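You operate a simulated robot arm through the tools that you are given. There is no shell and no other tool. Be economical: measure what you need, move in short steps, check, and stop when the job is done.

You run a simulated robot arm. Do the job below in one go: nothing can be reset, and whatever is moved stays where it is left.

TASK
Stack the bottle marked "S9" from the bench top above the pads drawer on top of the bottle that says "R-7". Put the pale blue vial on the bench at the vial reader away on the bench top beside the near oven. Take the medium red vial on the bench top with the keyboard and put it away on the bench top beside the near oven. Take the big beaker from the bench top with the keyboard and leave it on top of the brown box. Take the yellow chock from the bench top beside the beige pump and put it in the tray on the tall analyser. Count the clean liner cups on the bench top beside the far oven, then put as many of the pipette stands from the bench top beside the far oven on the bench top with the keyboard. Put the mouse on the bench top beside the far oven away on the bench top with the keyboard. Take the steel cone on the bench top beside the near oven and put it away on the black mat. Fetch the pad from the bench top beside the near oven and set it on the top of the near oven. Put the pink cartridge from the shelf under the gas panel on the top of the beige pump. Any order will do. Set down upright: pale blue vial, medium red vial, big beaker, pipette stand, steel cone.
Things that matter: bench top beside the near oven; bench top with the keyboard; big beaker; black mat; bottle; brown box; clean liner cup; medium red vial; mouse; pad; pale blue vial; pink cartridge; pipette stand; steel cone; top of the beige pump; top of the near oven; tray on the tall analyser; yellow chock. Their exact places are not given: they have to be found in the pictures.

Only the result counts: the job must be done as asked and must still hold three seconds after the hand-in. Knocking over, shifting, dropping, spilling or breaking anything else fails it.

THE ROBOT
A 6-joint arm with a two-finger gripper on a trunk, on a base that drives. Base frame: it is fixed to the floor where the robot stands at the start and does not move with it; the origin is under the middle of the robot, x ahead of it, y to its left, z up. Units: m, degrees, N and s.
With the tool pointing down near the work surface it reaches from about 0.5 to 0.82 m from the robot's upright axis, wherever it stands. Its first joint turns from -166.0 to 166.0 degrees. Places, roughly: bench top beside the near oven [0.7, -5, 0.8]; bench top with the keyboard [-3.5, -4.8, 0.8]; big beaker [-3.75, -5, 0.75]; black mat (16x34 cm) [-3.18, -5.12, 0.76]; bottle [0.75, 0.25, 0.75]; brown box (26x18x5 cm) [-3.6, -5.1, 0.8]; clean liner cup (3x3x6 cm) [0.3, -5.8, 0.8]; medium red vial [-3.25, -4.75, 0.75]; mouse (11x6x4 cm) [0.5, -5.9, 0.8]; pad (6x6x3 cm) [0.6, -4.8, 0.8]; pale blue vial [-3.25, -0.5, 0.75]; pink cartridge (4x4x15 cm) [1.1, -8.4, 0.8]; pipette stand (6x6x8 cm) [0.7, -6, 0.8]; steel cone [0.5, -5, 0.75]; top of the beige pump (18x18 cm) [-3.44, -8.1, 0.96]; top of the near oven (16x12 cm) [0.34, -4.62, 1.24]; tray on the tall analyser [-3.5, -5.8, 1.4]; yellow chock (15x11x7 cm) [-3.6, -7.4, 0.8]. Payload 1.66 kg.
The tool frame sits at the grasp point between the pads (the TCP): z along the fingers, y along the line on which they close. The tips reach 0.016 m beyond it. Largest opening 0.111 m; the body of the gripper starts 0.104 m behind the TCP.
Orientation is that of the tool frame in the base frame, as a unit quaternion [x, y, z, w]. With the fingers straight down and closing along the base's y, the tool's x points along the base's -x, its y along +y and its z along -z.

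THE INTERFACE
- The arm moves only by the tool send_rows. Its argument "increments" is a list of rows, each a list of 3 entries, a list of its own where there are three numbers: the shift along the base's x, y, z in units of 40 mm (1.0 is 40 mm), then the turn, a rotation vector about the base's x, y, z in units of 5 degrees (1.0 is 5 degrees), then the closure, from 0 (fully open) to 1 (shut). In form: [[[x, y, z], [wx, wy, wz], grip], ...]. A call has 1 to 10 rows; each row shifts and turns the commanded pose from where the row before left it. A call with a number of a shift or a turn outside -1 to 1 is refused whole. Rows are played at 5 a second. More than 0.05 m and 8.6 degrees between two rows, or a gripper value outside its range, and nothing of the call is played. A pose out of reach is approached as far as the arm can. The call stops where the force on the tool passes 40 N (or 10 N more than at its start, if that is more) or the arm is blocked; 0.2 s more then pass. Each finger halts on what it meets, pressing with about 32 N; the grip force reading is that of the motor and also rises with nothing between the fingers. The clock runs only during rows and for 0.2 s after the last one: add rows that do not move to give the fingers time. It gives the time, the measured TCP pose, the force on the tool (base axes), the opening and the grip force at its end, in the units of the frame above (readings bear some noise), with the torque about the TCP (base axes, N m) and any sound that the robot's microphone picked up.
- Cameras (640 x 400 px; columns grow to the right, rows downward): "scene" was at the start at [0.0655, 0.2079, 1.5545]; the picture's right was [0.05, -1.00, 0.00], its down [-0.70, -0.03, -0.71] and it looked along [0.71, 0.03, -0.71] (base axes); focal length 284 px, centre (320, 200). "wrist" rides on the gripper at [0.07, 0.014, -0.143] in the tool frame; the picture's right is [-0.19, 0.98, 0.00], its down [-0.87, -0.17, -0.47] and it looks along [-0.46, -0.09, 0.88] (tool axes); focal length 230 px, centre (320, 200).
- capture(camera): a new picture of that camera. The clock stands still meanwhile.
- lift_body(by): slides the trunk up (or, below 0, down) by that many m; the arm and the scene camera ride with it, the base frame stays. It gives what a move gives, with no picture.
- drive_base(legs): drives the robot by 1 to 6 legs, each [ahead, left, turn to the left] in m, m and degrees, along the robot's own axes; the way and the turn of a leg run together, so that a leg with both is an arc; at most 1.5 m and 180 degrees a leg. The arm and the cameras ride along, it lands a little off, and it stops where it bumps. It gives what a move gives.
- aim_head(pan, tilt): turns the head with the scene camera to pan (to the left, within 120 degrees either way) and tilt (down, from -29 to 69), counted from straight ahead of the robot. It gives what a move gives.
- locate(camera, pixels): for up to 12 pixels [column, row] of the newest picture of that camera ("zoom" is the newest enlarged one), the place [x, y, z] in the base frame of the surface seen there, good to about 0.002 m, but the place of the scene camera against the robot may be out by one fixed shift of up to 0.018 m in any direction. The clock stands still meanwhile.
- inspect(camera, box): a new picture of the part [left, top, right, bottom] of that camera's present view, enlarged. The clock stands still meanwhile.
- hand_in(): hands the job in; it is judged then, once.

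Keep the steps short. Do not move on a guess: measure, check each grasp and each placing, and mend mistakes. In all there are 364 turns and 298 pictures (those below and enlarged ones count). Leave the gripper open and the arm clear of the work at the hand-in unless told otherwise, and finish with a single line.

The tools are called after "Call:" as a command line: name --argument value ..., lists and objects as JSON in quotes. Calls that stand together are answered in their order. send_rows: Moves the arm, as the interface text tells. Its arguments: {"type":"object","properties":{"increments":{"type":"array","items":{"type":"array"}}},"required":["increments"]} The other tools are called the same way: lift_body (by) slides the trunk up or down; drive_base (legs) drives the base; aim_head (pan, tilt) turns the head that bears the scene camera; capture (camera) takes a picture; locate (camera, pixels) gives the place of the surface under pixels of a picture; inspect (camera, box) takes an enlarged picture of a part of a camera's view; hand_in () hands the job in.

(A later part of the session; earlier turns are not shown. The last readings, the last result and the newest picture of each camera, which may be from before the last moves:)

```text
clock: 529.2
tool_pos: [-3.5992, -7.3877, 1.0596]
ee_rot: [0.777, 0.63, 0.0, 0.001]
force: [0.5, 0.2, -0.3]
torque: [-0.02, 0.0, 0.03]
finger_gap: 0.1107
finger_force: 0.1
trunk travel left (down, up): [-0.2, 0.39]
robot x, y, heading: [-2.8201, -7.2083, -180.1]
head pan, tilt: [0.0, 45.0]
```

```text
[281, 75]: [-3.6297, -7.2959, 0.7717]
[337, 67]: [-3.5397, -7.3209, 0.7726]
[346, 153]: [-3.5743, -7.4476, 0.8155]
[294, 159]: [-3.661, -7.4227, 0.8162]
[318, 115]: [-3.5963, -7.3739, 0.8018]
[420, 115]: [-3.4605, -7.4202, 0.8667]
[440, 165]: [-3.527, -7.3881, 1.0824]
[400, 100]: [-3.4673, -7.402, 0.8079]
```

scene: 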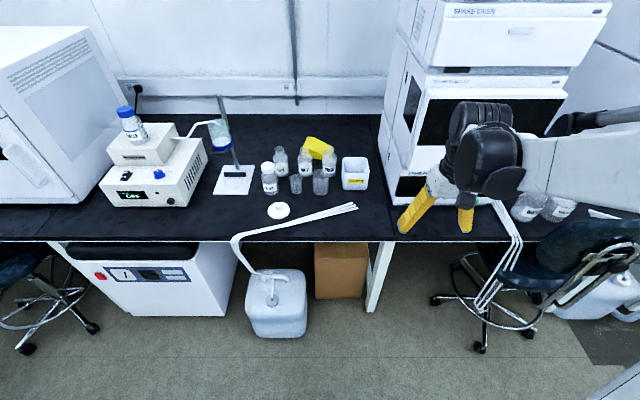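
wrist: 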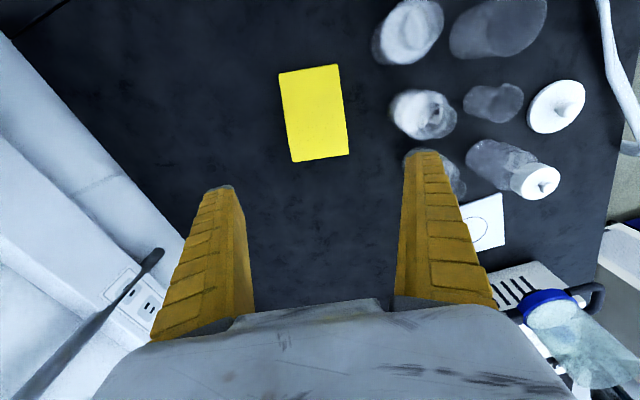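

I'll correct by -3° and 5 mm and descend to just above the chock.

Call:
send_rows --increments '[[[-0.13, 0.07, -0.5], [0, 0, -0.6], 0], [[0, 0, -0.95], [0, 0, 0], 0], [[0, 0, -0.95], [0, 0, 0], 0], [[0, 0, -0.95], [0, 0, 0], 0], [[0, 0, -0.95], [0, 0, 0], 0], [[0, 0, -0.95], [0, 0, 0], 0], [[0, 0, 0], [0, 0, 0], 0]]'

Call:
capture --camera "wrist"

Call:
inspect --camera "scene" --box '[240, 80, 420, 220]'

```text
clock: 530.8
tool_pos: [-3.603, -7.3834, 0.8486]
ee_rot: [0.793, 0.609, 0.0, 0.002]
force: [-0.5, -0.7, -0.4]
torque: [0.04, 0.03, -0.03]
finger_gap: 0.111
finger_force: 0.1
trunk travel left (down, up): [-0.2, 0.39]
robot x, y, heading: [-2.8192, -7.2007, -179.7]
head pan, tilt: [0.0, 45.0]
```

```text
121 pictures are left
```

wrist: 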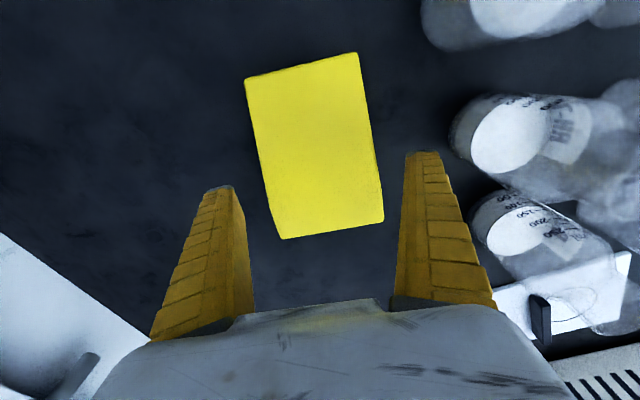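

```text
2.86 times, centred on (330, 150) of scene
```

zoom: 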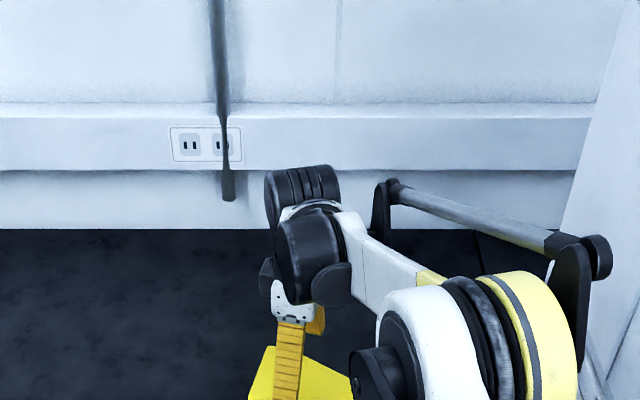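

Call:
locate --camera "zoom" --pixels '[[600, 258], [565, 330], [575, 290], [620, 200], [610, 330], [595, 280]]'

Call:
locate --camera "wrist" --pixels '[[250, 85], [355, 58], [380, 215], [285, 232]]'

```text
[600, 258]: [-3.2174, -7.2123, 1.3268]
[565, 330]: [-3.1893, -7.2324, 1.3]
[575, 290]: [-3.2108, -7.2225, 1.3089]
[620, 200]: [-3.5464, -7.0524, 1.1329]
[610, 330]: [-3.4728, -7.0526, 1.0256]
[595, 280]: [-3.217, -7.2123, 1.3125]
```

```text
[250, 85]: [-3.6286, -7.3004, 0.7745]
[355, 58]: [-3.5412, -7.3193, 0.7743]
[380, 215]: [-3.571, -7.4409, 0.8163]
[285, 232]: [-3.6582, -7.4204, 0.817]
```

Call:
send_rows --increments '[[[0, -0.1, -0.5], [0, 0, 0.4], 0], [[0, 0, -0.6], [0, 0, 0], 0], [[0, 0, -0.7], [0, 0, 0], 0], [[0, 0, 0], [0, 0, 0], 0]]'

Call:
capture --camera "wrist"

```text
clock: 531.8
tool_pos: [-3.581, -7.3799, 0.7931]
ee_rot: [0.783, 0.622, -0.002, 0.0]
force: [-6.0, 1.9, 6.4]
torque: [0.03, 0.25, -0.11]
finger_gap: 0.1132
finger_force: 0.1
out of reach, approached as far as the arm can: row 2, 3
trunk travel left (down, up): [-0.2, 0.39]
robot x, y, heading: [-2.8189, -7.2019, -180.1]
head pan, tilt: [0.0, 45.0]
```

```text
119 pictures are left
```

wrist: 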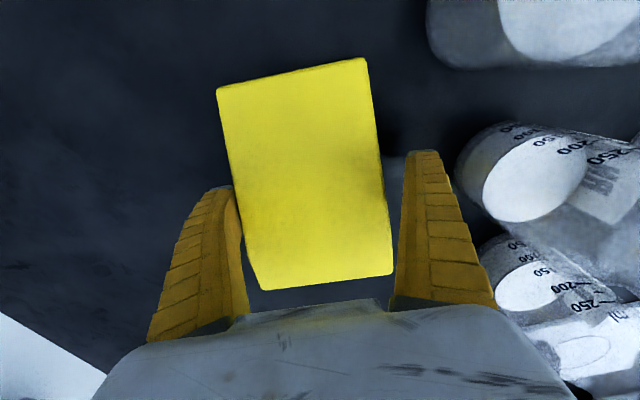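

The arm ran out of reach and pulled inward. I'll go back up, lower the trunk for more reach, and retry.

Call:
send_rows --increments '[[[0, 0, 0.7], [0, 0, 0], 0], [[0, 0, 0.7], [0, 0, 0], 0], [[0, 0, 0.4], [0, 0, 0], 0], [[0, 0, 0], [0, 0, 0], 0]]'

Call:
capture --camera "wrist"

```text
clock: 532.8
tool_pos: [-3.58, -7.3825, 0.8652]
ee_rot: [0.782, 0.623, 0.0, 0.002]
force: [-0.6, 0.3, 0.2]
torque: [0.02, -0.04, -0.02]
finger_gap: 0.1109
finger_force: 0.0
trunk travel left (down, up): [-0.2, 0.39]
robot x, y, heading: [-2.8182, -7.2058, -179.8]
head pan, tilt: [0.0, 45.0]
```

```text
118 pictures are left
```

wrist: 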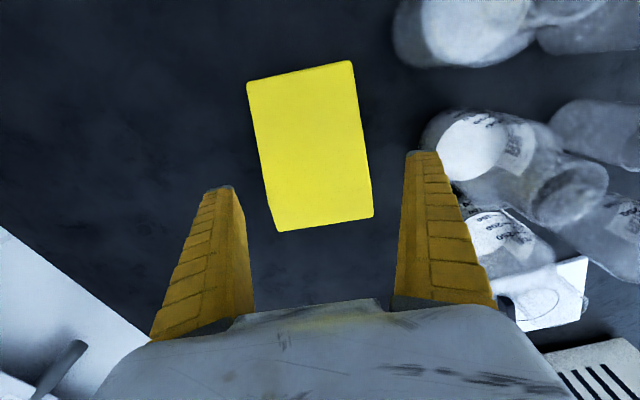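

Call:
send_rows --increments '[[[0, 0, 0.9], [0, 0, 0], 0], [[0, 0, 0.9], [0, 0, 0], 0], [[0, 0, 0.9], [0, 0, 0], 0], [[-0.3, 0, 0.9], [0, 0, 0], 0], [[-0.3, -0.12, 0.9], [0, 0, 0], 0], [[0, 0, 0.5], [0, 0, 0], 0]]'

Call:
lift_body --by -0.2

Call:
capture --camera "wrist"

```text
clock: 534.2
tool_pos: [-3.6051, -7.3881, 1.0657]
ee_rot: [0.782, 0.623, 0.0, 0.0]
force: [0.1, -0.2, -0.2]
torque: [-0.01, 0.02, -0.02]
finger_gap: 0.1111
finger_force: 0.0
trunk travel left (down, up): [-0.2, 0.39]
robot x, y, heading: [-2.8187, -7.2065, -180.0]
head pan, tilt: [0.0, 45.0]
```

```text
clock: 536.4
tool_pos: [-3.606, -7.3884, 0.8653]
ee_rot: [0.782, 0.623, 0.0, 0.001]
force: [-1.3, -0.8, -0.9]
torque: [-0.01, -0.01, 0.05]
finger_gap: 0.1107
finger_force: 0.2
trunk travel left (down, up): [0.0, 0.59]
robot x, y, heading: [-2.8214, -7.202, -179.9]
head pan, tilt: [0.0, 45.0]
```

```text
117 pictures are left
```

wrist: 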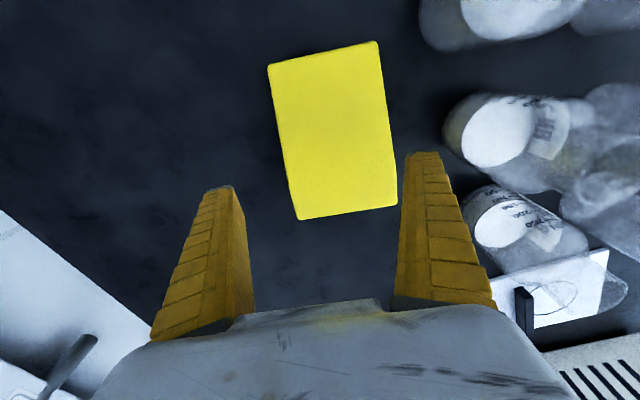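

The chock got nudged slightly. I'll re-measure it.

Call:
locate --camera "wrist" --pixels '[[272, 70], [374, 46], [393, 202], [302, 215], [330, 130]]'

```text
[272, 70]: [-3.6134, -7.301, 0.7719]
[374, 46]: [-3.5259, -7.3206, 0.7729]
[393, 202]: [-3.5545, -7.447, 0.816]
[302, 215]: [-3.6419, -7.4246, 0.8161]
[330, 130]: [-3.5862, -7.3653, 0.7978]
```

New grip point is (-3.5875, -7.389), orientation unchanged. I'll shift and descend.

Call:
send_rows --increments '[[[0.46, 0, 0], [0, 0, 0], 0], [[0, 0, -0.6], [0, 0, 0], 0], [[0, 0, -0.6], [0, 0, 0], 0], [[0, 0, -0.6], [0, 0, 0], 0], [[0, 0, -0.4], [0, 0, 0], 0], [[0, 0, 0], [0, 0, 0], 0]]'

Call:
capture --camera "wrist"

```text
clock: 537.8
tool_pos: [-3.5868, -7.387, 0.7782]
ee_rot: [0.782, 0.623, 0.0, 0.001]
force: [-1.8, 3.7, 5.0]
torque: [-0.06, 0.0, -0.03]
finger_gap: 0.1134
finger_force: 1.5
trunk travel left (down, up): [0.0, 0.59]
robot x, y, heading: [-2.8166, -7.205, -180.1]
head pan, tilt: [0.0, 45.0]
```

```text
116 pictures are left
```

wrist: 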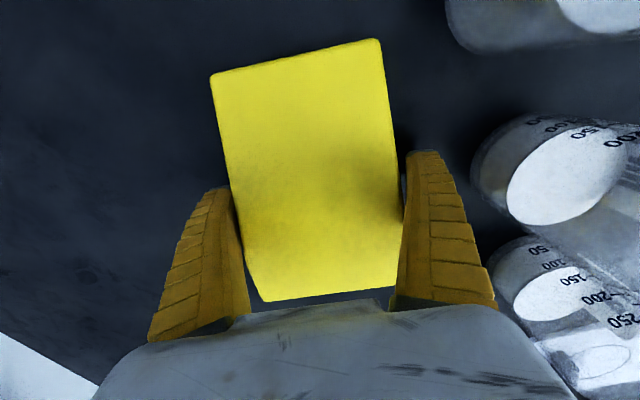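

Straddled. Close and test-lift.

Call:
send_rows --increments '[[[0, 0, 0.1], [0, 0, 0], 0.5], [[0, 0, 0], [0, 0, 0], 1], [[0, 0, 0], [0, 0, 0], 1], [[0, 0, 0], [0, 0, 0], 1], [[0, 0, 0.1], [0, 0, 0], 1], [[0, 0, 0.2], [0, 0, 0], 1], [[0, 0, 0.3], [0, 0, 0], 1], [[0, 0, 0.4], [0, 0, 0], 1], [[0, 0, 0.4], [0, 0, 0], 1], [[0, 0, 0], [0, 0, 0], 1]]'

Call:
capture --camera "wrist"

```text
clock: 540.0
tool_pos: [-3.587, -7.3881, 0.8368]
ee_rot: [0.782, 0.623, -0.001, 0.001]
force: [0.8, -0.1, -3.3]
torque: [-0.02, -0.01, 0.0]
finger_gap: 0.101
finger_force: 32.3
trunk travel left (down, up): [0.0, 0.59]
robot x, y, heading: [-2.8206, -7.2003, -179.8]
head pan, tilt: [0.0, 45.0]
```

```text
115 pictures are left
```

wrist: 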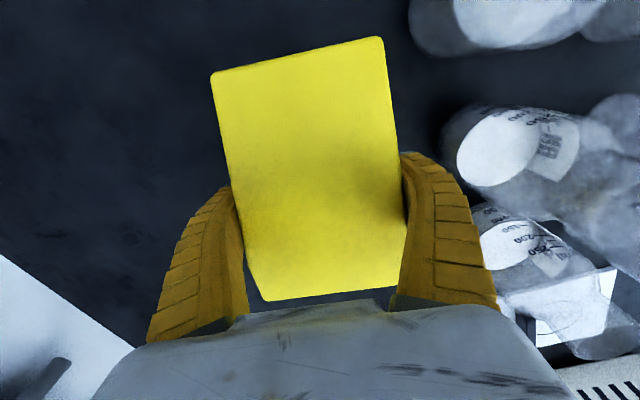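

The chock is held (3.3 N). I'll lift with the trunk and back out.

Call:
lift_body --by 0.4

Call:
drive_base --legs '[[-0.9, 0, 0]]'

Call:
aim_head --pan 0 --tilt 30

Call:
capture --camera "scene"

```text
clock: 543.8
tool_pos: [-3.588, -7.3883, 1.2377]
ee_rot: [0.782, 0.623, 0.0, 0.002]
force: [0.1, 0.8, -3.7]
torque: [0.01, 0.02, 0.01]
finger_gap: 0.1011
finger_force: 32.4
trunk travel left (down, up): [-0.4, 0.19]
robot x, y, heading: [-2.8201, -7.2055, -179.8]
head pan, tilt: [0.0, 45.0]
```

```text
clock: 548.6
tool_pos: [-2.6823, -7.3882, 1.2373]
ee_rot: [0.782, 0.623, 0.0, 0.001]
force: [0.5, -0.1, -3.6]
torque: [0.03, 0.02, 0.01]
finger_gap: 0.1008
finger_force: 32.0
trunk travel left (down, up): [-0.4, 0.19]
robot x, y, heading: [-1.9131, -7.2013, -179.8]
head pan, tilt: [0.0, 45.0]
```

```text
clock: 549.3
tool_pos: [-2.6835, -7.3884, 1.2366]
ee_rot: [0.782, 0.623, -0.001, 0.001]
force: [0.4, -0.1, -3.2]
torque: [0.02, 0.01, 0.01]
finger_gap: 0.1008
finger_force: 32.1
trunk travel left (down, up): [-0.4, 0.19]
robot x, y, heading: [-1.9136, -7.2072, -179.8]
head pan, tilt: [0.0, 30.0]
```

```text
114 pictures are left
```

scene: 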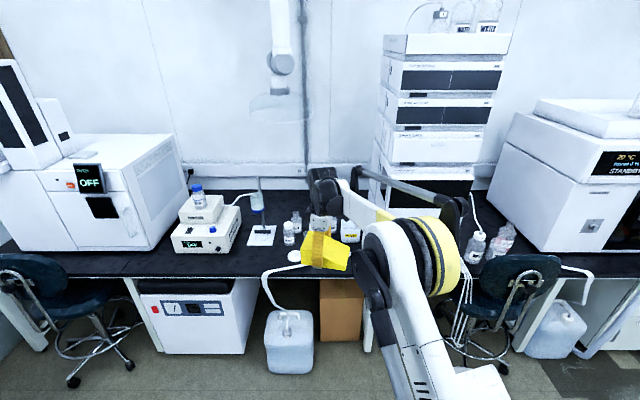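

Call:
drive_base --legs '[[0.1, -1.3, 0]]'

Call:
lift_body --by 0.19

Call:
aim_head --pan 0 --tilt 35

Call:
capture --camera "scene"

```text
clock: 555.8
tool_pos: [-2.7845, -6.1008, 1.2373]
ee_rot: [0.782, 0.623, 0.0, 0.002]
force: [-0.1, 0.6, -3.7]
torque: [0.0, 0.03, 0.01]
finger_gap: 0.1007
finger_force: 32.1
trunk travel left (down, up): [-0.4, 0.19]
robot x, y, heading: [-2.012, -5.9182, 179.9]
head pan, tilt: [0.0, 30.0]
```

```text
clock: 557.9
tool_pos: [-2.7842, -6.1001, 1.4274]
ee_rot: [0.782, 0.623, 0.0, 0.001]
force: [0.0, 0.0, -4.2]
torque: [-0.01, 0.01, 0.02]
finger_gap: 0.1012
finger_force: 31.6
trunk travel left (down, up): [-0.59, 0.0]
robot x, y, heading: [-2.0159, -5.9179, 180.0]
head pan, tilt: [0.0, 30.0]
```

```text
clock: 558.6
tool_pos: [-2.7847, -6.1009, 1.4277]
ee_rot: [0.783, 0.622, 0.0, 0.001]
force: [0.5, -0.1, -3.8]
torque: [0.0, 0.02, 0.0]
finger_gap: 0.1008
finger_force: 32.1
trunk travel left (down, up): [-0.59, 0.0]
robot x, y, heading: [-2.014, -5.9199, 180.0]
head pan, tilt: [0.0, 35.0]
```

```text
113 pictures are left
```

scene: 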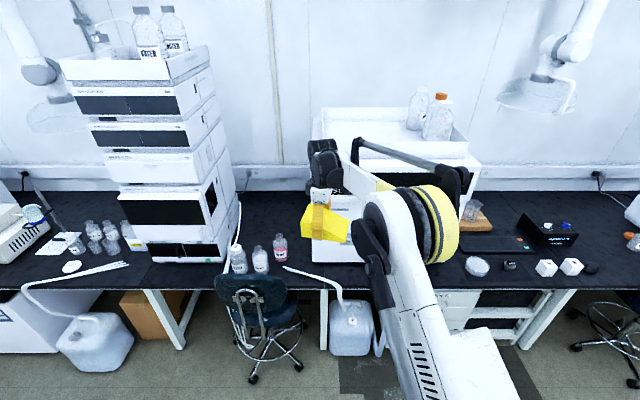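

Call:
locate --camera "scene" --pixels '[[345, 125], [330, 118], [370, 120], [400, 140], [410, 120], [440, 130], [455, 145], [130, 65], [325, 145], [465, 165]]'

Call:
inspect --camera "scene" --box '[290, 70, 490, 200]'

```text
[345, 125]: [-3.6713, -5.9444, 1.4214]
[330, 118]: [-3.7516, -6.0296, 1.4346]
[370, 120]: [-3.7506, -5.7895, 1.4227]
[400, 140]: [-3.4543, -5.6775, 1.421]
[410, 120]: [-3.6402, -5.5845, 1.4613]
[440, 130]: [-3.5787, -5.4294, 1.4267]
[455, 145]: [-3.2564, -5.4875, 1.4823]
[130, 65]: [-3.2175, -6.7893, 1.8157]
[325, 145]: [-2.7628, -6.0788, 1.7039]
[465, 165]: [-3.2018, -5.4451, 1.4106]
```

```text
3.08 times, centred on (390, 135) of scene
```

zoom: 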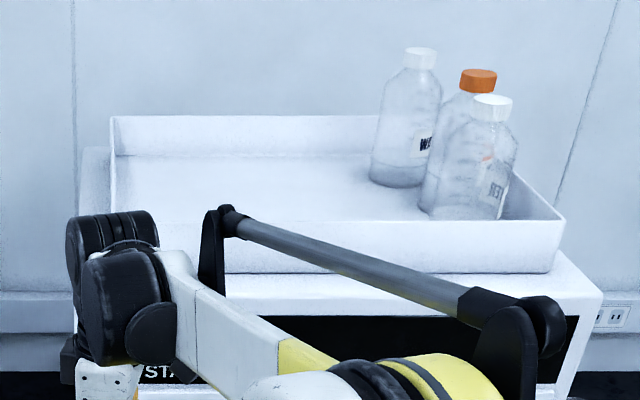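

Call:
locate --camera "scene" --pixels '[[350, 330], [345, 350], [332, 325], [372, 330], [252, 380], [225, 348], [297, 345], [290, 268], [355, 275], [383, 350], [245, 280]]'

```text
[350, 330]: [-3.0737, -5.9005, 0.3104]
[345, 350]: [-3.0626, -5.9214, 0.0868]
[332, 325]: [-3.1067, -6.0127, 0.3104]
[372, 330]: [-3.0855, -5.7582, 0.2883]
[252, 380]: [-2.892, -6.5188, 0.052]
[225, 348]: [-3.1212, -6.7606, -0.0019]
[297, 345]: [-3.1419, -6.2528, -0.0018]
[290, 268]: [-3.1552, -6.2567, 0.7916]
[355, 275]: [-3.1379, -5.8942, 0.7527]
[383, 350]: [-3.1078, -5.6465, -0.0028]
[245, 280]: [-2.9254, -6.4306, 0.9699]
```

The tray has a clear left half (floor z≈1.423, walls to ≈1.485). I'll raise the chock above the walls, then drive in.

Call:
send_rows --increments '[[[0, 0, 0.6], [0, 0, 0], 1], [[0, 0, 0.9], [0, 0, 0], 1], [[0, 0, 0.9], [0, 0, 0], 1], [[0, 0, 0.9], [0, 0, 0], 1], [[0, 0, 0.3], [0, 0, 0], 1]]'

Call:
drive_base --legs '[[0.35, -0.2, 0], [0.35, 0, 0]]'

Call:
capture --camera "wrist"

Call:
capture --camera "scene"

```text
clock: 559.8
tool_pos: [-2.7853, -6.0999, 1.5708]
ee_rot: [0.783, 0.623, 0.0, 0.001]
force: [0.0, -0.1, -2.7]
torque: [-0.01, 0.0, 0.0]
finger_gap: 0.1005
finger_force: 31.9
trunk travel left (down, up): [-0.59, 0.0]
robot x, y, heading: [-2.0182, -5.9215, 180.2]
head pan, tilt: [0.0, 35.0]
```

```text
clock: 564.2
tool_pos: [-3.4926, -5.8851, 1.5704]
ee_rot: [0.786, 0.618, -0.001, 0.0]
force: [-0.3, -0.9, -3.3]
torque: [0.02, 0.0, -0.01]
finger_gap: 0.101
finger_force: 32.2
trunk travel left (down, up): [-0.59, 0.0]
robot x, y, heading: [-2.718, -5.7061, 179.8]
head pan, tilt: [0.0, 35.0]
```

```text
111 pictures are left
```

wrist: 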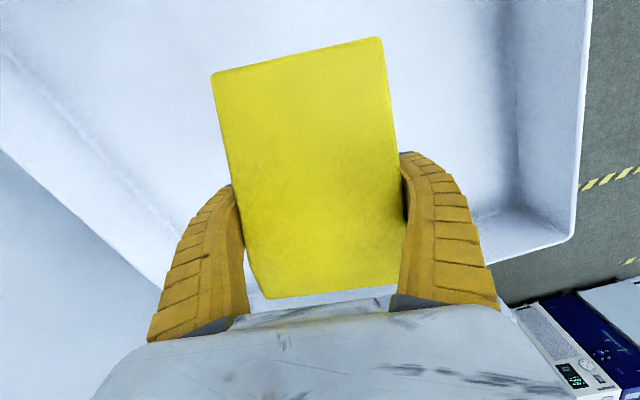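

```text
110 pictures are left
```

scene: 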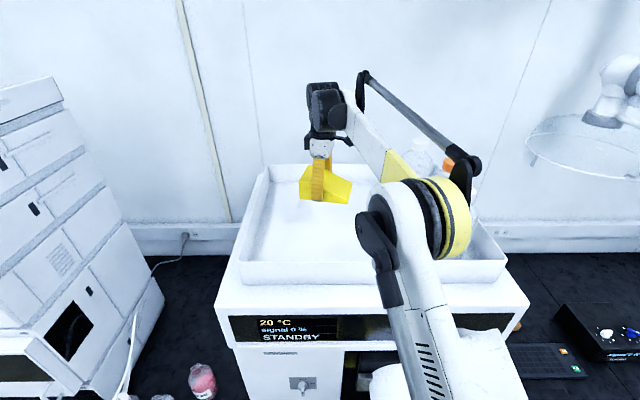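

Call:
locate --camera "wrist" --pixels '[[450, 100], [515, 120], [575, 150], [490, 225], [500, 245], [120, 220], [100, 150], [170, 210], [200, 60], [300, 292], [380, 45]]'

```text
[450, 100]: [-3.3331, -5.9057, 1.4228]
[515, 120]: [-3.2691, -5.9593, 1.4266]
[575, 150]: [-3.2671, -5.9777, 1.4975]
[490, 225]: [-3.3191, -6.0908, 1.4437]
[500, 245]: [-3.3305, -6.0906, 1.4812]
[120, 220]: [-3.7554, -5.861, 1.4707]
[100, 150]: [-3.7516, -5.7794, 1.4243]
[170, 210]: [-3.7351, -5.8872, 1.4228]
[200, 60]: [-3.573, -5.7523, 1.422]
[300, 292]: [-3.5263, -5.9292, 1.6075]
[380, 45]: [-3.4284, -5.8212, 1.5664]
```

Well inside the tray. Lowering to just above its floor.

Call:
send_rows --increments '[[[0, 0, -0.5], [0, 0, 0], 1], [[0, 0, -0.7], [0, 0, 0], 1], [[0, 0, -0.7], [0, 0, 0], 1], [[0, 0, -0.7], [0, 0, 0], 1], [[0, 0, -0.2], [0, 0, 0], 1], [[0, 0, 0], [0, 0, 0], 1]]'

Call:
send_rows --increments '[[[0, 0, -0.05], [0, 0, 0], 1], [[0, 0, -0.05], [0, 0, 0], 1], [[0, 0, 0], [0, 0, 0], 1]]'

Call:
send_rows --increments '[[[0, 0, -0.04], [0, 0, 0], 1], [[0, 0, -0.03], [0, 0, 0], 1], [[0, 0, 0], [0, 0, 0], 1]]'

```text
clock: 565.6
tool_pos: [-3.4933, -5.8865, 1.4589]
ee_rot: [0.786, 0.619, 0.0, 0.002]
force: [0.0, 0.0, -3.1]
torque: [0.03, 0.0, -0.01]
finger_gap: 0.1011
finger_force: 31.9
trunk travel left (down, up): [-0.59, 0.0]
robot x, y, heading: [-2.7177, -5.7094, 179.7]
head pan, tilt: [0.0, 35.0]
```

```text
clock: 566.4
tool_pos: [-3.4925, -5.8861, 1.4548]
ee_rot: [0.786, 0.618, 0.0, 0.002]
force: [0.1, -0.1, -4.4]
torque: [-0.03, 0.0, -0.03]
finger_gap: 0.1006
finger_force: 31.9
trunk travel left (down, up): [-0.59, 0.0]
robot x, y, heading: [-2.7221, -5.7106, 179.2]
head pan, tilt: [0.0, 35.0]
```

```text
clock: 567.2
tool_pos: [-3.4906, -5.8864, 1.452]
ee_rot: [0.786, 0.619, -0.001, 0.002]
force: [-0.2, 0.4, -3.1]
torque: [-0.01, -0.01, 0.03]
finger_gap: 0.1009
finger_force: 32.2
trunk travel left (down, up): [-0.59, 0.0]
robot x, y, heading: [-2.7199, -5.708, 179.5]
head pan, tilt: [0.0, 35.0]
```

Call:
send_rows --increments '[[[0, 0, -0.04], [0, 0, 0], 1], [[0, 0, -0.04], [0, 0, 0], 1], [[0, 0, 0], [0, 0, 0], 1]]'

```text
clock: 568.0
tool_pos: [-3.4928, -5.8848, 1.4473]
ee_rot: [0.786, 0.618, 0.0, 0.001]
force: [0.1, -0.1, -3.7]
torque: [0.0, 0.03, -0.02]
finger_gap: 0.1008
finger_force: 32.1
trunk travel left (down, up): [-0.59, 0.0]
robot x, y, heading: [-2.7185, -5.7105, 179.3]
head pan, tilt: [0.0, 35.0]
```

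Call:
send_rows --increments '[[[0, 0, -0.04], [0, 0, 0], 1], [[0, 0, -0.04], [0, 0, 0], 1], [[0, 0, 0], [0, 0, 0], 1]]'

```text
clock: 568.8
tool_pos: [-3.4912, -5.885, 1.4458]
ee_rot: [0.786, 0.618, -0.001, 0.001]
force: [-7.7, -1.2, 16.5]
torque: [-1.11, 0.73, 0.03]
finger_gap: 0.1012
finger_force: 31.8
trunk travel left (down, up): [-0.59, 0.0]
robot x, y, heading: [-2.7197, -5.7075, 179.5]
head pan, tilt: [0.0, 35.0]
```

Contact. Ease, open, rise.

Call:
send_rows --increments '[[[0, 0, 0.03], [0, 0, 0], 1], [[0, 0, 0], [0, 0, 0], 0], [[0, 0, 0], [0, 0, 0], 0], [[0, 0, 0.3], [0, 0, 0], 0], [[0, 0, 0.7], [0, 0, 0], 0], [[0, 0, 0.9], [0, 0, 0], 0], [[0, 0, 0.9], [0, 0, 0], 0], [[0, 0, 0.8], [0, 0, 0], 0]]'

Call:
capture --camera "wrist"

```text
clock: 570.6
tool_pos: [-3.4895, -5.8859, 1.5894]
ee_rot: [0.786, 0.619, 0.0, 0.001]
force: [0.1, 0.2, 0.7]
torque: [-0.02, -0.02, 0.01]
finger_gap: 0.1109
finger_force: 0.0
trunk travel left (down, up): [-0.59, 0.0]
robot x, y, heading: [-2.718, -5.7114, 179.5]
head pan, tilt: [0.0, 35.0]
```

```text
109 pictures are left
```

wrist: 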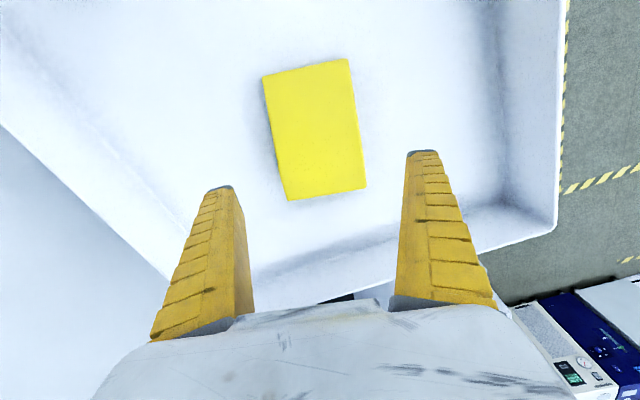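

The chock lies in the tray. Next is the pink cartridge: back out, restore the tool, and lower the trunk.

Call:
drive_base --legs '[[-1.25, 0, 0]]'

Call:
send_rows --increments '[[[0.7, 0, 0], [0, 0, -1], 0], [[0.7, 0, 0], [0, 0, -1], 0], [[0.7, 0, 0], [0, 0, -1], 0], [[0.7, 0.3, 0], [0, 0, -1], 0], [[0.7, 0.3, 0], [0, 0, -1], 0], [[0.7, 0.3, 0], [0, 0, -1], 0], [[0.7, 0.3, 0], [0, 0, -1], 0], [[0.7, 0.3, 0], [0, 0, -1], 0], [[0.7, 0.3, 0], [0, 0, -1], 0], [[0.7, 0.3, 0], [0, 0, -1], 0]]'

Call:
send_rows --increments '[[[0, 0.3, 0], [0, 0, -1], 0], [[0, 0.3, 0], [0, 0, -1], 0], [[0, 0, 0], [0, 0, -1], 0], [[0, 0, 0], [0, 0, -1], 0], [[0, 0, 0], [0, 0, -1], 0], [[0, 0, 0], [0, 0, -0.3], 0]]'

Call:
lift_body --by -0.39

Call:
drive_base --legs '[[0.1, 1.2, 0], [0, 1.2, 0], [0, 0, 90], [0, 0, 90]]'

Call:
aim_head --pan 0 --tilt 28

Call:
capture --camera "scene"

```text
clock: 577.0
tool_pos: [-2.2291, -5.8969, 1.5891]
ee_rot: [0.79, 0.613, 0.0, 0.002]
force: [-0.5, 0.1, 0.3]
torque: [0.02, 0.01, 0.01]
finger_gap: 0.1111
finger_force: 0.0
trunk travel left (down, up): [-0.59, 0.0]
robot x, y, heading: [-1.4575, -5.7347, 178.4]
head pan, tilt: [0.0, 35.0]
```

```text
clock: 579.1
tool_pos: [-1.9478, -5.8123, 1.5883]
ee_rot: [0.975, 0.221, -0.001, 0.0]
force: [0.9, 0.0, -0.2]
torque: [-0.01, 0.02, 0.01]
finger_gap: 0.1108
finger_force: 0.1
trunk travel left (down, up): [-0.59, 0.0]
robot x, y, heading: [-1.4571, -5.7339, 178.6]
head pan, tilt: [0.0, 35.0]
```

```text
clock: 580.5
tool_pos: [-1.9485, -5.7898, 1.5879]
ee_rot: [1.0, -0.009, -0.002, 0.001]
force: [0.3, 0.7, 0.1]
torque: [0.0, -0.01, 0.01]
finger_gap: 0.111
finger_force: 0.1
trunk travel left (down, up): [-0.59, 0.0]
robot x, y, heading: [-1.454, -5.7296, 178.8]
head pan, tilt: [0.0, 35.0]
```

```text
clock: 584.3
tool_pos: [-1.9489, -5.7886, 1.1987]
ee_rot: [1.0, -0.008, -0.001, 0.001]
force: [0.4, -0.8, 0.1]
torque: [0.03, 0.0, 0.03]
finger_gap: 0.1107
finger_force: 0.0
trunk travel left (down, up): [-0.2, 0.39]
robot x, y, heading: [-1.4613, -5.7318, 178.7]
head pan, tilt: [0.0, 35.0]
```

```text
clock: 603.9
tool_pos: [-1.1091, -8.0375, 1.1995]
ee_rot: [-0.035, 0.999, 0.001, 0.001]
force: [-0.2, -0.1, -0.7]
torque: [-0.01, 0.02, -0.02]
finger_gap: 0.1109
finger_force: 0.1
trunk travel left (down, up): [-0.2, 0.39]
robot x, y, heading: [-1.5932, -8.1333, 3.6]
head pan, tilt: [0.0, 35.0]
```

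```text
clock: 604.6
tool_pos: [-1.1088, -8.0365, 1.199]
ee_rot: [-0.035, 0.999, 0.001, 0.0]
force: [-0.5, 0.3, 0.4]
torque: [0.02, -0.05, 0.01]
finger_gap: 0.1108
finger_force: 0.0
trunk travel left (down, up): [-0.2, 0.39]
robot x, y, heading: [-1.5943, -8.1336, 3.4]
head pan, tilt: [0.0, 28.0]
```

```text
108 pictures are left
```

scene: 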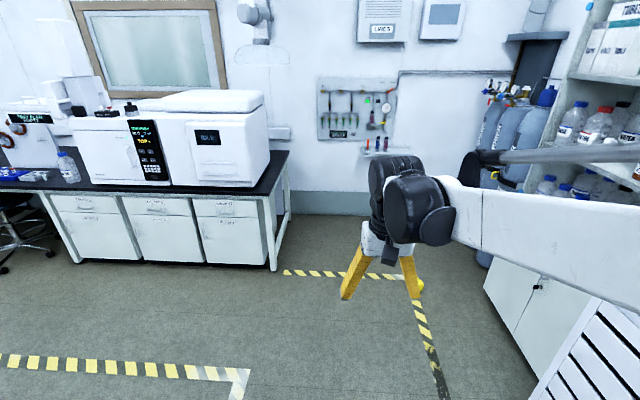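

Call:
inspect --camera "scene" --box '[300, 60, 440, 180]'

Call:
locate --camera "scene" --pixels '[[385, 153], [375, 145], [357, 110], [418, 287], [480, 260], [290, 190], [355, 215], [440, 330], [400, 300]]'

```text
3.33 times, centred on (370, 120) of scene
```

zoom: 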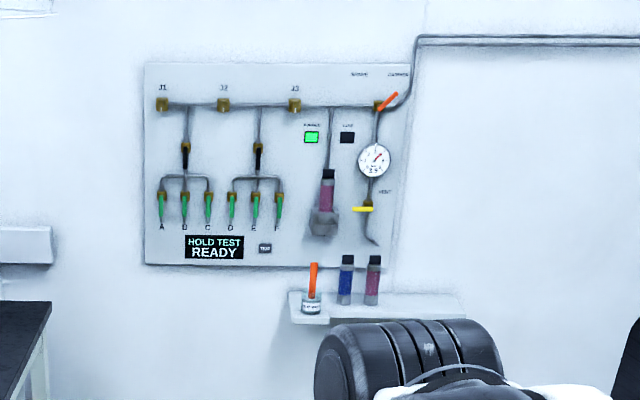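

```text
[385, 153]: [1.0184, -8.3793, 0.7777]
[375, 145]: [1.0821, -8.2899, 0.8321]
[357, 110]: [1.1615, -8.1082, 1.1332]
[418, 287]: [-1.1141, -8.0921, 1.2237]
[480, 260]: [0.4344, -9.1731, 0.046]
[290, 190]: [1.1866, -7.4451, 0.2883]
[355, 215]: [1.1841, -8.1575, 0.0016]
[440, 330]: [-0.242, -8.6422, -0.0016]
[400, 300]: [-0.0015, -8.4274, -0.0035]
```

The pink cartridge stands on the wall shelf, right of the blue one. I'll approach with the tool tilted 45°. Tilting now in free space, then driving nearer.

Call:
send_rows --increments '[[[0.6, 0, -0.6], [0, -1, 0], 0], [[0.6, 0, -0.6], [0, -1, 0], 0], [[0.6, 0, -0.6], [0, -1, 0], 0], [[0.6, 0, -0.6], [0, -1, 0], 0], [[0.6, 0, -0.6], [0, -1, 0], 0], [[0.6, 0, -0.6], [0, -1, 0], 0], [[0.6, 0, -0.6], [0, -1, 0], 0], [[0.6, 0, -0.6], [0, -1, 0], 0], [[0.6, 0, -0.6], [0, -1, 0], 0], [[0, 0, 0], [0, 0, 0], 0]]'

Call:
drive_base --legs '[[0.6, -0.12, -3.5], [0.75, -0.12, 0]]'

Call:
aim_head --pan 0 --tilt 30

Call:
capture --camera "scene"

Call:
capture --camera "wrist"

```text
clock: 606.8
tool_pos: [-0.8926, -8.0366, 0.9838]
ee_rot: [-0.032, 0.923, -0.013, 0.383]
force: [0.7, 0.6, 0.1]
torque: [0.01, 0.01, -0.01]
finger_gap: 0.111
finger_force: 0.0
trunk travel left (down, up): [-0.2, 0.39]
robot x, y, heading: [-1.591, -8.1324, 3.5]
head pan, tilt: [0.0, 28.0]
```

```text
clock: 614.0
tool_pos: [0.4731, -8.3, 0.9831]
ee_rot: [-0.005, 0.924, -0.025, 0.381]
force: [-0.7, 0.1, -0.2]
torque: [0.02, 0.0, 0.01]
finger_gap: 0.111
finger_force: 0.1
trunk travel left (down, up): [-0.2, 0.39]
robot x, y, heading: [-0.2317, -8.3551, -0.1]
head pan, tilt: [0.0, 28.0]
```

```text
clock: 614.6
tool_pos: [0.4743, -8.3003, 0.9836]
ee_rot: [-0.005, 0.923, -0.024, 0.384]
force: [-0.3, -0.3, 0.5]
torque: [0.0, 0.0, -0.01]
finger_gap: 0.1108
finger_force: 0.1
trunk travel left (down, up): [-0.2, 0.39]
robot x, y, heading: [-0.232, -8.354, 0.1]
head pan, tilt: [0.0, 30.0]
```

```text
106 pictures are left
```

scene: 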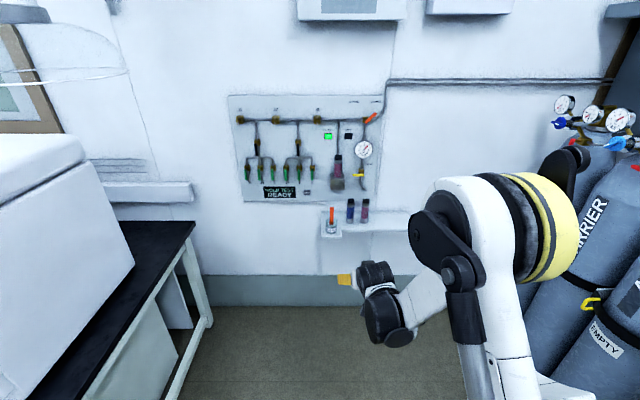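

```text
105 pictures are left
```

wrist: 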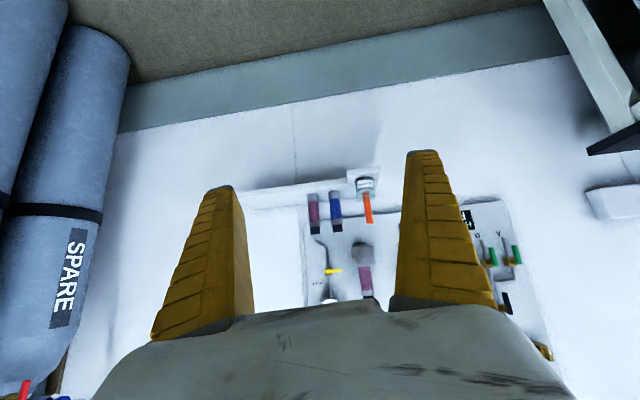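

Call:
locate --camera "wrist" --pixels '[[314, 200], [314, 225], [336, 200], [336, 222], [309, 215], [318, 215], [365, 205], [333, 271], [360, 280], [330, 190], [250, 195], [364, 185]]'

Call:
inspect --camera "wrist" --box '[270, 160, 410, 300]'

Call:
locate --camera "scene" --pixels '[[555, 230], [575, 200], [545, 275], [590, 250], [600, 190], [540, 150], [640, 300]]'

```text
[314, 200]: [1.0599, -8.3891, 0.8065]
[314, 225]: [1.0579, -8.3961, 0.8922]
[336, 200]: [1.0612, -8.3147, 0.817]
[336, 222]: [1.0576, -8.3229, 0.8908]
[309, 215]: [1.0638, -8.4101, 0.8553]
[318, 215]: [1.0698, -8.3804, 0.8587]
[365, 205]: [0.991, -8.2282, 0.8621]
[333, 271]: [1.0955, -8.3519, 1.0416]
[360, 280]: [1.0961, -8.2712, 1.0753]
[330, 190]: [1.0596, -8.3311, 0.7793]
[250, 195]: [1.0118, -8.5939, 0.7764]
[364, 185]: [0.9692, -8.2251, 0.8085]
```

```text
2.86 times, centred on (340, 230) of wrist
```

zoom: 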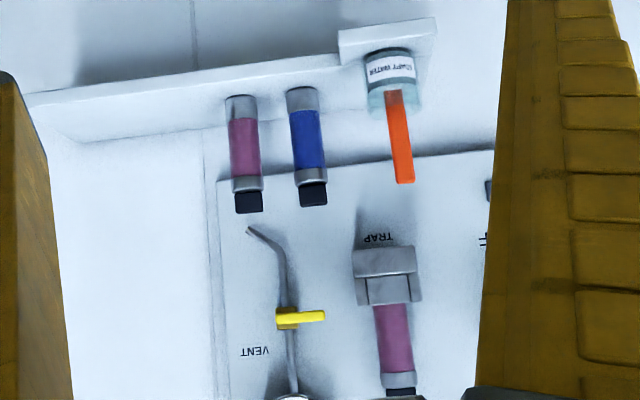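

```text
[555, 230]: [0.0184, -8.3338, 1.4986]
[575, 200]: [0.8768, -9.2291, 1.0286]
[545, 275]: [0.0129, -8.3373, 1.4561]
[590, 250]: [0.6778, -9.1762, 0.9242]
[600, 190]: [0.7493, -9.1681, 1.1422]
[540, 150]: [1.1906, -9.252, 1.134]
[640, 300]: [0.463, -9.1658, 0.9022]
```

The pink cartridge is centred at about (1.075, -8.394), top 0.93; the blue one's edge is at -8.336. I'll narrow the fingers to 7 cm, align in y, and drive ahead 0.42 m.

Call:
send_rows --increments '[[[0, -0.8, -0.5], [0, 0, 0], 0.37], [[0, -0.8, -0.5], [0, 0, 0], 0.37], [[0, -0.75, -0.5], [0, 0, 0], 0.37], [[0, 0, 0], [0, 0, 0], 0.37]]'

Call:
drive_base --legs '[[0.4, 0, 0]]'

Call:
capture --camera "wrist"

Call:
capture --camera "scene"

```text
clock: 615.6
tool_pos: [0.4742, -8.3943, 0.924]
ee_rot: [-0.004, 0.924, -0.024, 0.383]
force: [-0.1, 0.8, 0.4]
torque: [-0.01, 0.01, -0.01]
finger_gap: 0.0718
finger_force: 0.6
trunk travel left (down, up): [-0.2, 0.39]
robot x, y, heading: [-0.2328, -8.3584, 0.1]
head pan, tilt: [0.0, 30.0]
```

```text
clock: 618.1
tool_pos: [0.8764, -8.3948, 0.9238]
ee_rot: [-0.006, 0.924, -0.023, 0.382]
force: [-0.1, 0.9, 0.3]
torque: [-0.01, 0.0, 0.04]
finger_gap: 0.0714
finger_force: 1.0
trunk travel left (down, up): [-0.2, 0.39]
robot x, y, heading: [0.1722, -8.3547, -0.2]
head pan, tilt: [0.0, 30.0]
```

```text
103 pictures are left
```

wrist: 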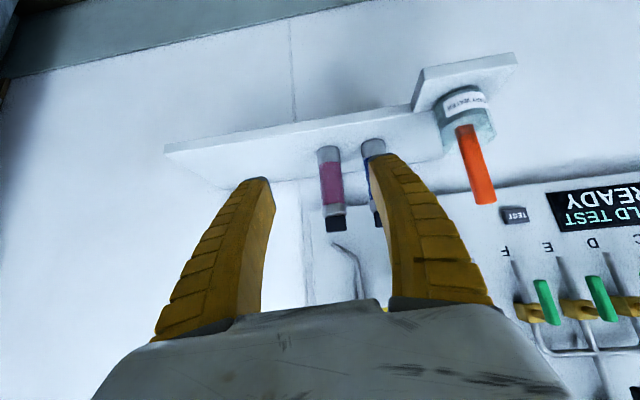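

```text
102 pictures are left
```

scene: 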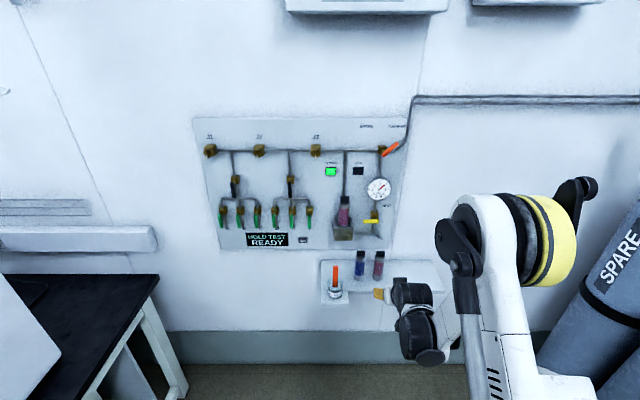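

Call:
locate --camera "wrist" --pixels '[[330, 175], [322, 175], [340, 178], [334, 205], [335, 225], [330, 155], [355, 270], [340, 247], [376, 150], [385, 155], [474, 165]]'

```text
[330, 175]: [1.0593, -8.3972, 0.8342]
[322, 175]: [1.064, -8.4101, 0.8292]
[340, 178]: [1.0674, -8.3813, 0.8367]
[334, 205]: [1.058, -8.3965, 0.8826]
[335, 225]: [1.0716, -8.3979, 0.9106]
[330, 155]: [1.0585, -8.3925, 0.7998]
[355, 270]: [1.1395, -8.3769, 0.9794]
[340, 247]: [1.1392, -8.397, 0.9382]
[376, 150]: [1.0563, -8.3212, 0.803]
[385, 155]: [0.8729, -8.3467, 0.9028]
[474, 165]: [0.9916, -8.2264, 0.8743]
```

Aligned. I'll advance along the slanted line to (1.072, -8.396, 0.865).

Call:
send_rows --increments '[[[0.95, 0, -0.3], [0, 0, 0], 0.37], [[0.95, 0, -0.3], [0, 0, 0], 0.37], [[0.95, 0, -0.3], [0, 0, 0], 0.37], [[0.95, 0, -0.3], [0, 0, 0], 0.37], [[0.95, 0, -0.25], [0, 0, 0], 0.37], [[0.12, 0, 0], [0, 0, 0], 0.37], [[0, 0, 0], [0, 0, 0], 0.37]]'

Call:
capture --camera "wrist"

Call:
inspect --camera "scene" --box '[300, 200, 480, 340]'

```text
clock: 619.7
tool_pos: [1.071, -8.3941, 0.8637]
ee_rot: [-0.005, 0.924, -0.024, 0.383]
force: [-0.7, -0.1, 0.0]
torque: [-0.03, 0.02, -0.01]
finger_gap: 0.0714
finger_force: 1.0
trunk travel left (down, up): [-0.2, 0.39]
robot x, y, heading: [0.1704, -8.3558, -0.2]
head pan, tilt: [0.0, 30.0]
```

```text
101 pictures are left
```

wrist: 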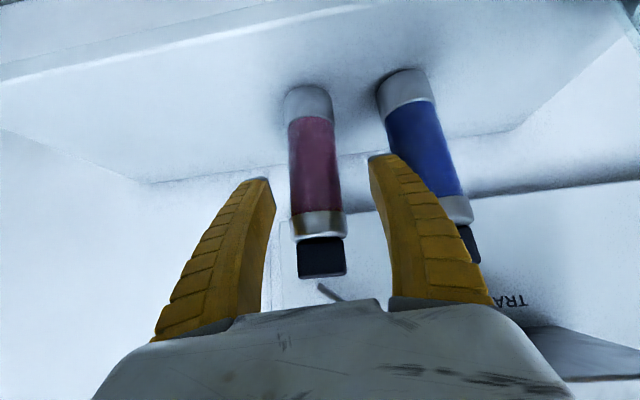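

```text
2.86 times, centred on (390, 270) of scene
```

zoom: 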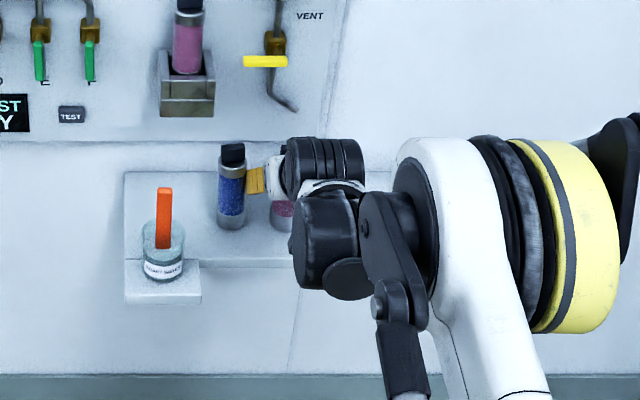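

Straddled with clearance to the blue one. Close and lift gently.

Call:
send_rows --increments '[[[0, 0, 0], [0, 0, 0], 0.7], [[0, 0, 0], [0, 0, 0], 1], [[0, 0, 0], [0, 0, 0], 1], [[0, 0, 0], [0, 0, 0], 1], [[0, 0, 0.1], [0, 0, 0], 1], [[0, 0, 0.2], [0, 0, 0], 1], [[0, 0, 0.2], [0, 0, 0], 1], [[0, 0, 0], [0, 0, 0], 1]]'

Call:
capture --camera "wrist"

```text
clock: 621.5
tool_pos: [1.0703, -8.394, 0.8847]
ee_rot: [-0.005, 0.924, -0.025, 0.382]
force: [-0.1, -0.1, -2.2]
torque: [-0.03, 0.02, 0.0]
finger_gap: 0.0363
finger_force: 31.6
trunk travel left (down, up): [-0.2, 0.39]
robot x, y, heading: [0.1678, -8.3574, 0.3]
head pan, tilt: [0.0, 30.0]
```

```text
99 pictures are left
```

wrist: 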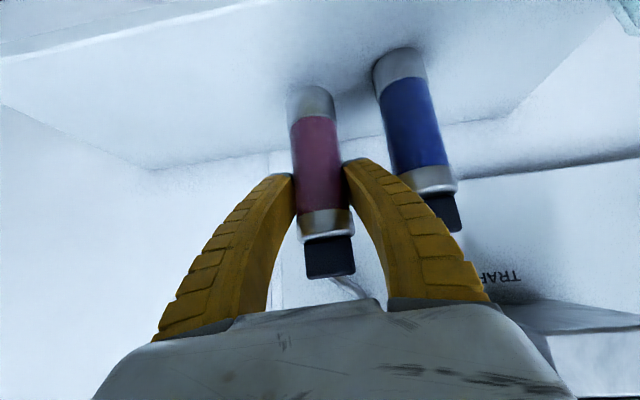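

Held. I'll pull straight back, then reverse the base.

Call:
send_rows --increments '[[[-0.4, 0, 0.1], [0, 0, 0], 1], [[-0.8, 0, 0.1], [0, 0, 0], 1], [[-0.9, 0, 0.1], [0, 0, 0], 1], [[-0.9, 0, 0.3], [0, 0, 0], 1], [[-0.9, 0, 0.3], [0, 0, 0], 1], [[-0.9, 0, 0.3], [0, 0, 0], 1]]'

Call:
drive_base --legs '[[-1.4, 0, 0]]'

Call:
capture --camera "scene"

Call:
capture --camera "wrist"

```text
clock: 622.9
tool_pos: [0.8774, -8.3935, 0.9341]
ee_rot: [-0.005, 0.923, -0.023, 0.384]
force: [-0.2, -0.5, -2.3]
torque: [0.0, 0.03, 0.01]
finger_gap: 0.0361
finger_force: 32.6
trunk travel left (down, up): [-0.2, 0.39]
robot x, y, heading: [0.171, -8.3579, 0.2]
head pan, tilt: [0.0, 30.0]
```

```text
clock: 629.9
tool_pos: [-0.5325, -8.3933, 0.9319]
ee_rot: [0.007, 0.923, -0.029, 0.383]
force: [-0.5, -0.6, -3.9]
torque: [0.04, 0.02, 0.02]
finger_gap: 0.0356
finger_force: 32.2
trunk travel left (down, up): [-0.2, 0.39]
robot x, y, heading: [-1.2435, -8.338, -1.3]
head pan, tilt: [0.0, 30.0]
```

```text
98 pictures are left
```

scene: 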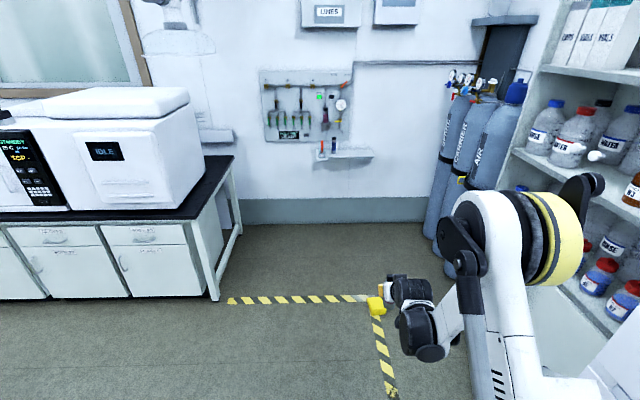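

```text
97 pictures are left
```

wrist: 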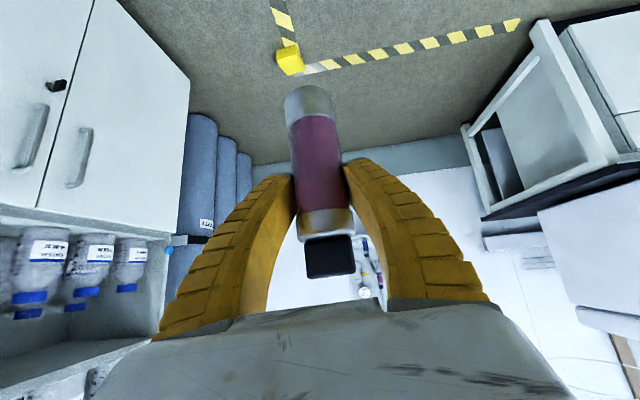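

Cartridge held. I'll move north a bit, turn around to face west, and look.

Call:
drive_base --legs '[[0, 0.35, 0], [0, 0, 90], [0, 0, 90]]'

Call:
aim_head --pan 10 --tilt 30

Call:
capture --camera "scene"

```text
clock: 639.9
tool_pos: [-1.9404, -7.9417, 0.9334]
ee_rot: [0.924, 0.0, -0.382, -0.026]
force: [-0.7, -0.7, -3.1]
torque: [-0.02, -0.01, -0.02]
finger_gap: 0.0361
finger_force: 31.9
trunk travel left (down, up): [-0.2, 0.39]
robot x, y, heading: [-1.2307, -7.985, 179.4]
head pan, tilt: [0.0, 30.0]
```

```text
clock: 640.6
tool_pos: [-1.9426, -7.9415, 0.9324]
ee_rot: [0.924, 0.0, -0.382, -0.026]
force: [0.2, 0.2, -1.2]
torque: [0.0, -0.01, 0.0]
finger_gap: 0.0359
finger_force: 31.4
trunk travel left (down, up): [-0.2, 0.39]
robot x, y, heading: [-1.2311, -7.9829, 179.4]
head pan, tilt: [10.0, 30.0]
```

```text
96 pictures are left
```

scene: 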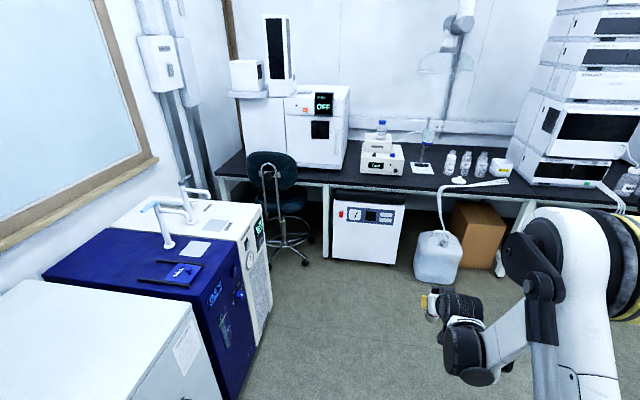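

Call:
locate --camera "scene" --pixels '[[260, 335], [240, 210], [300, 262], [280, 180], [365, 215], [420, 270], [378, 140], [383, 128], [385, 160], [325, 165], [375, 148], [395, 155]]'

Call:
inspect --camera "scene" --box '[330, 100, 470, 200]'

```text
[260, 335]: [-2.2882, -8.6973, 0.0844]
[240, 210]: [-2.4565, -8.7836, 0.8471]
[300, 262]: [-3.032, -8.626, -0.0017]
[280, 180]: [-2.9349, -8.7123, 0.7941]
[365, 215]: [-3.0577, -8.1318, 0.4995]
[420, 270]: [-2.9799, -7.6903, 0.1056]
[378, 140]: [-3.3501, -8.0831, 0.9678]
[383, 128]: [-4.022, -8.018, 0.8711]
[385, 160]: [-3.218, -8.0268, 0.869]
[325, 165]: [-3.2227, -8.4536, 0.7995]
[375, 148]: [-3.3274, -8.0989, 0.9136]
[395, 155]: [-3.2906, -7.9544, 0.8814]
```

```text
4.00 times, centred on (400, 150) of scene
```

zoom: 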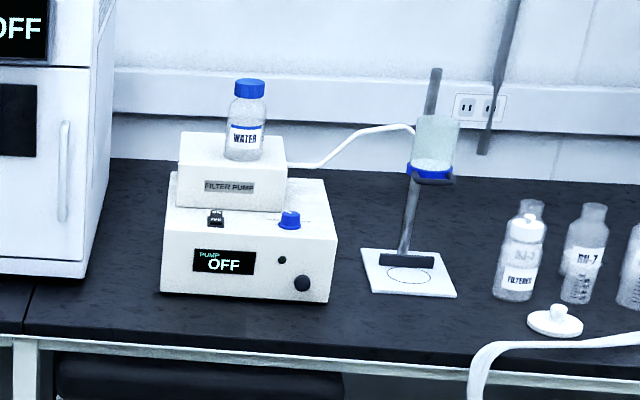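

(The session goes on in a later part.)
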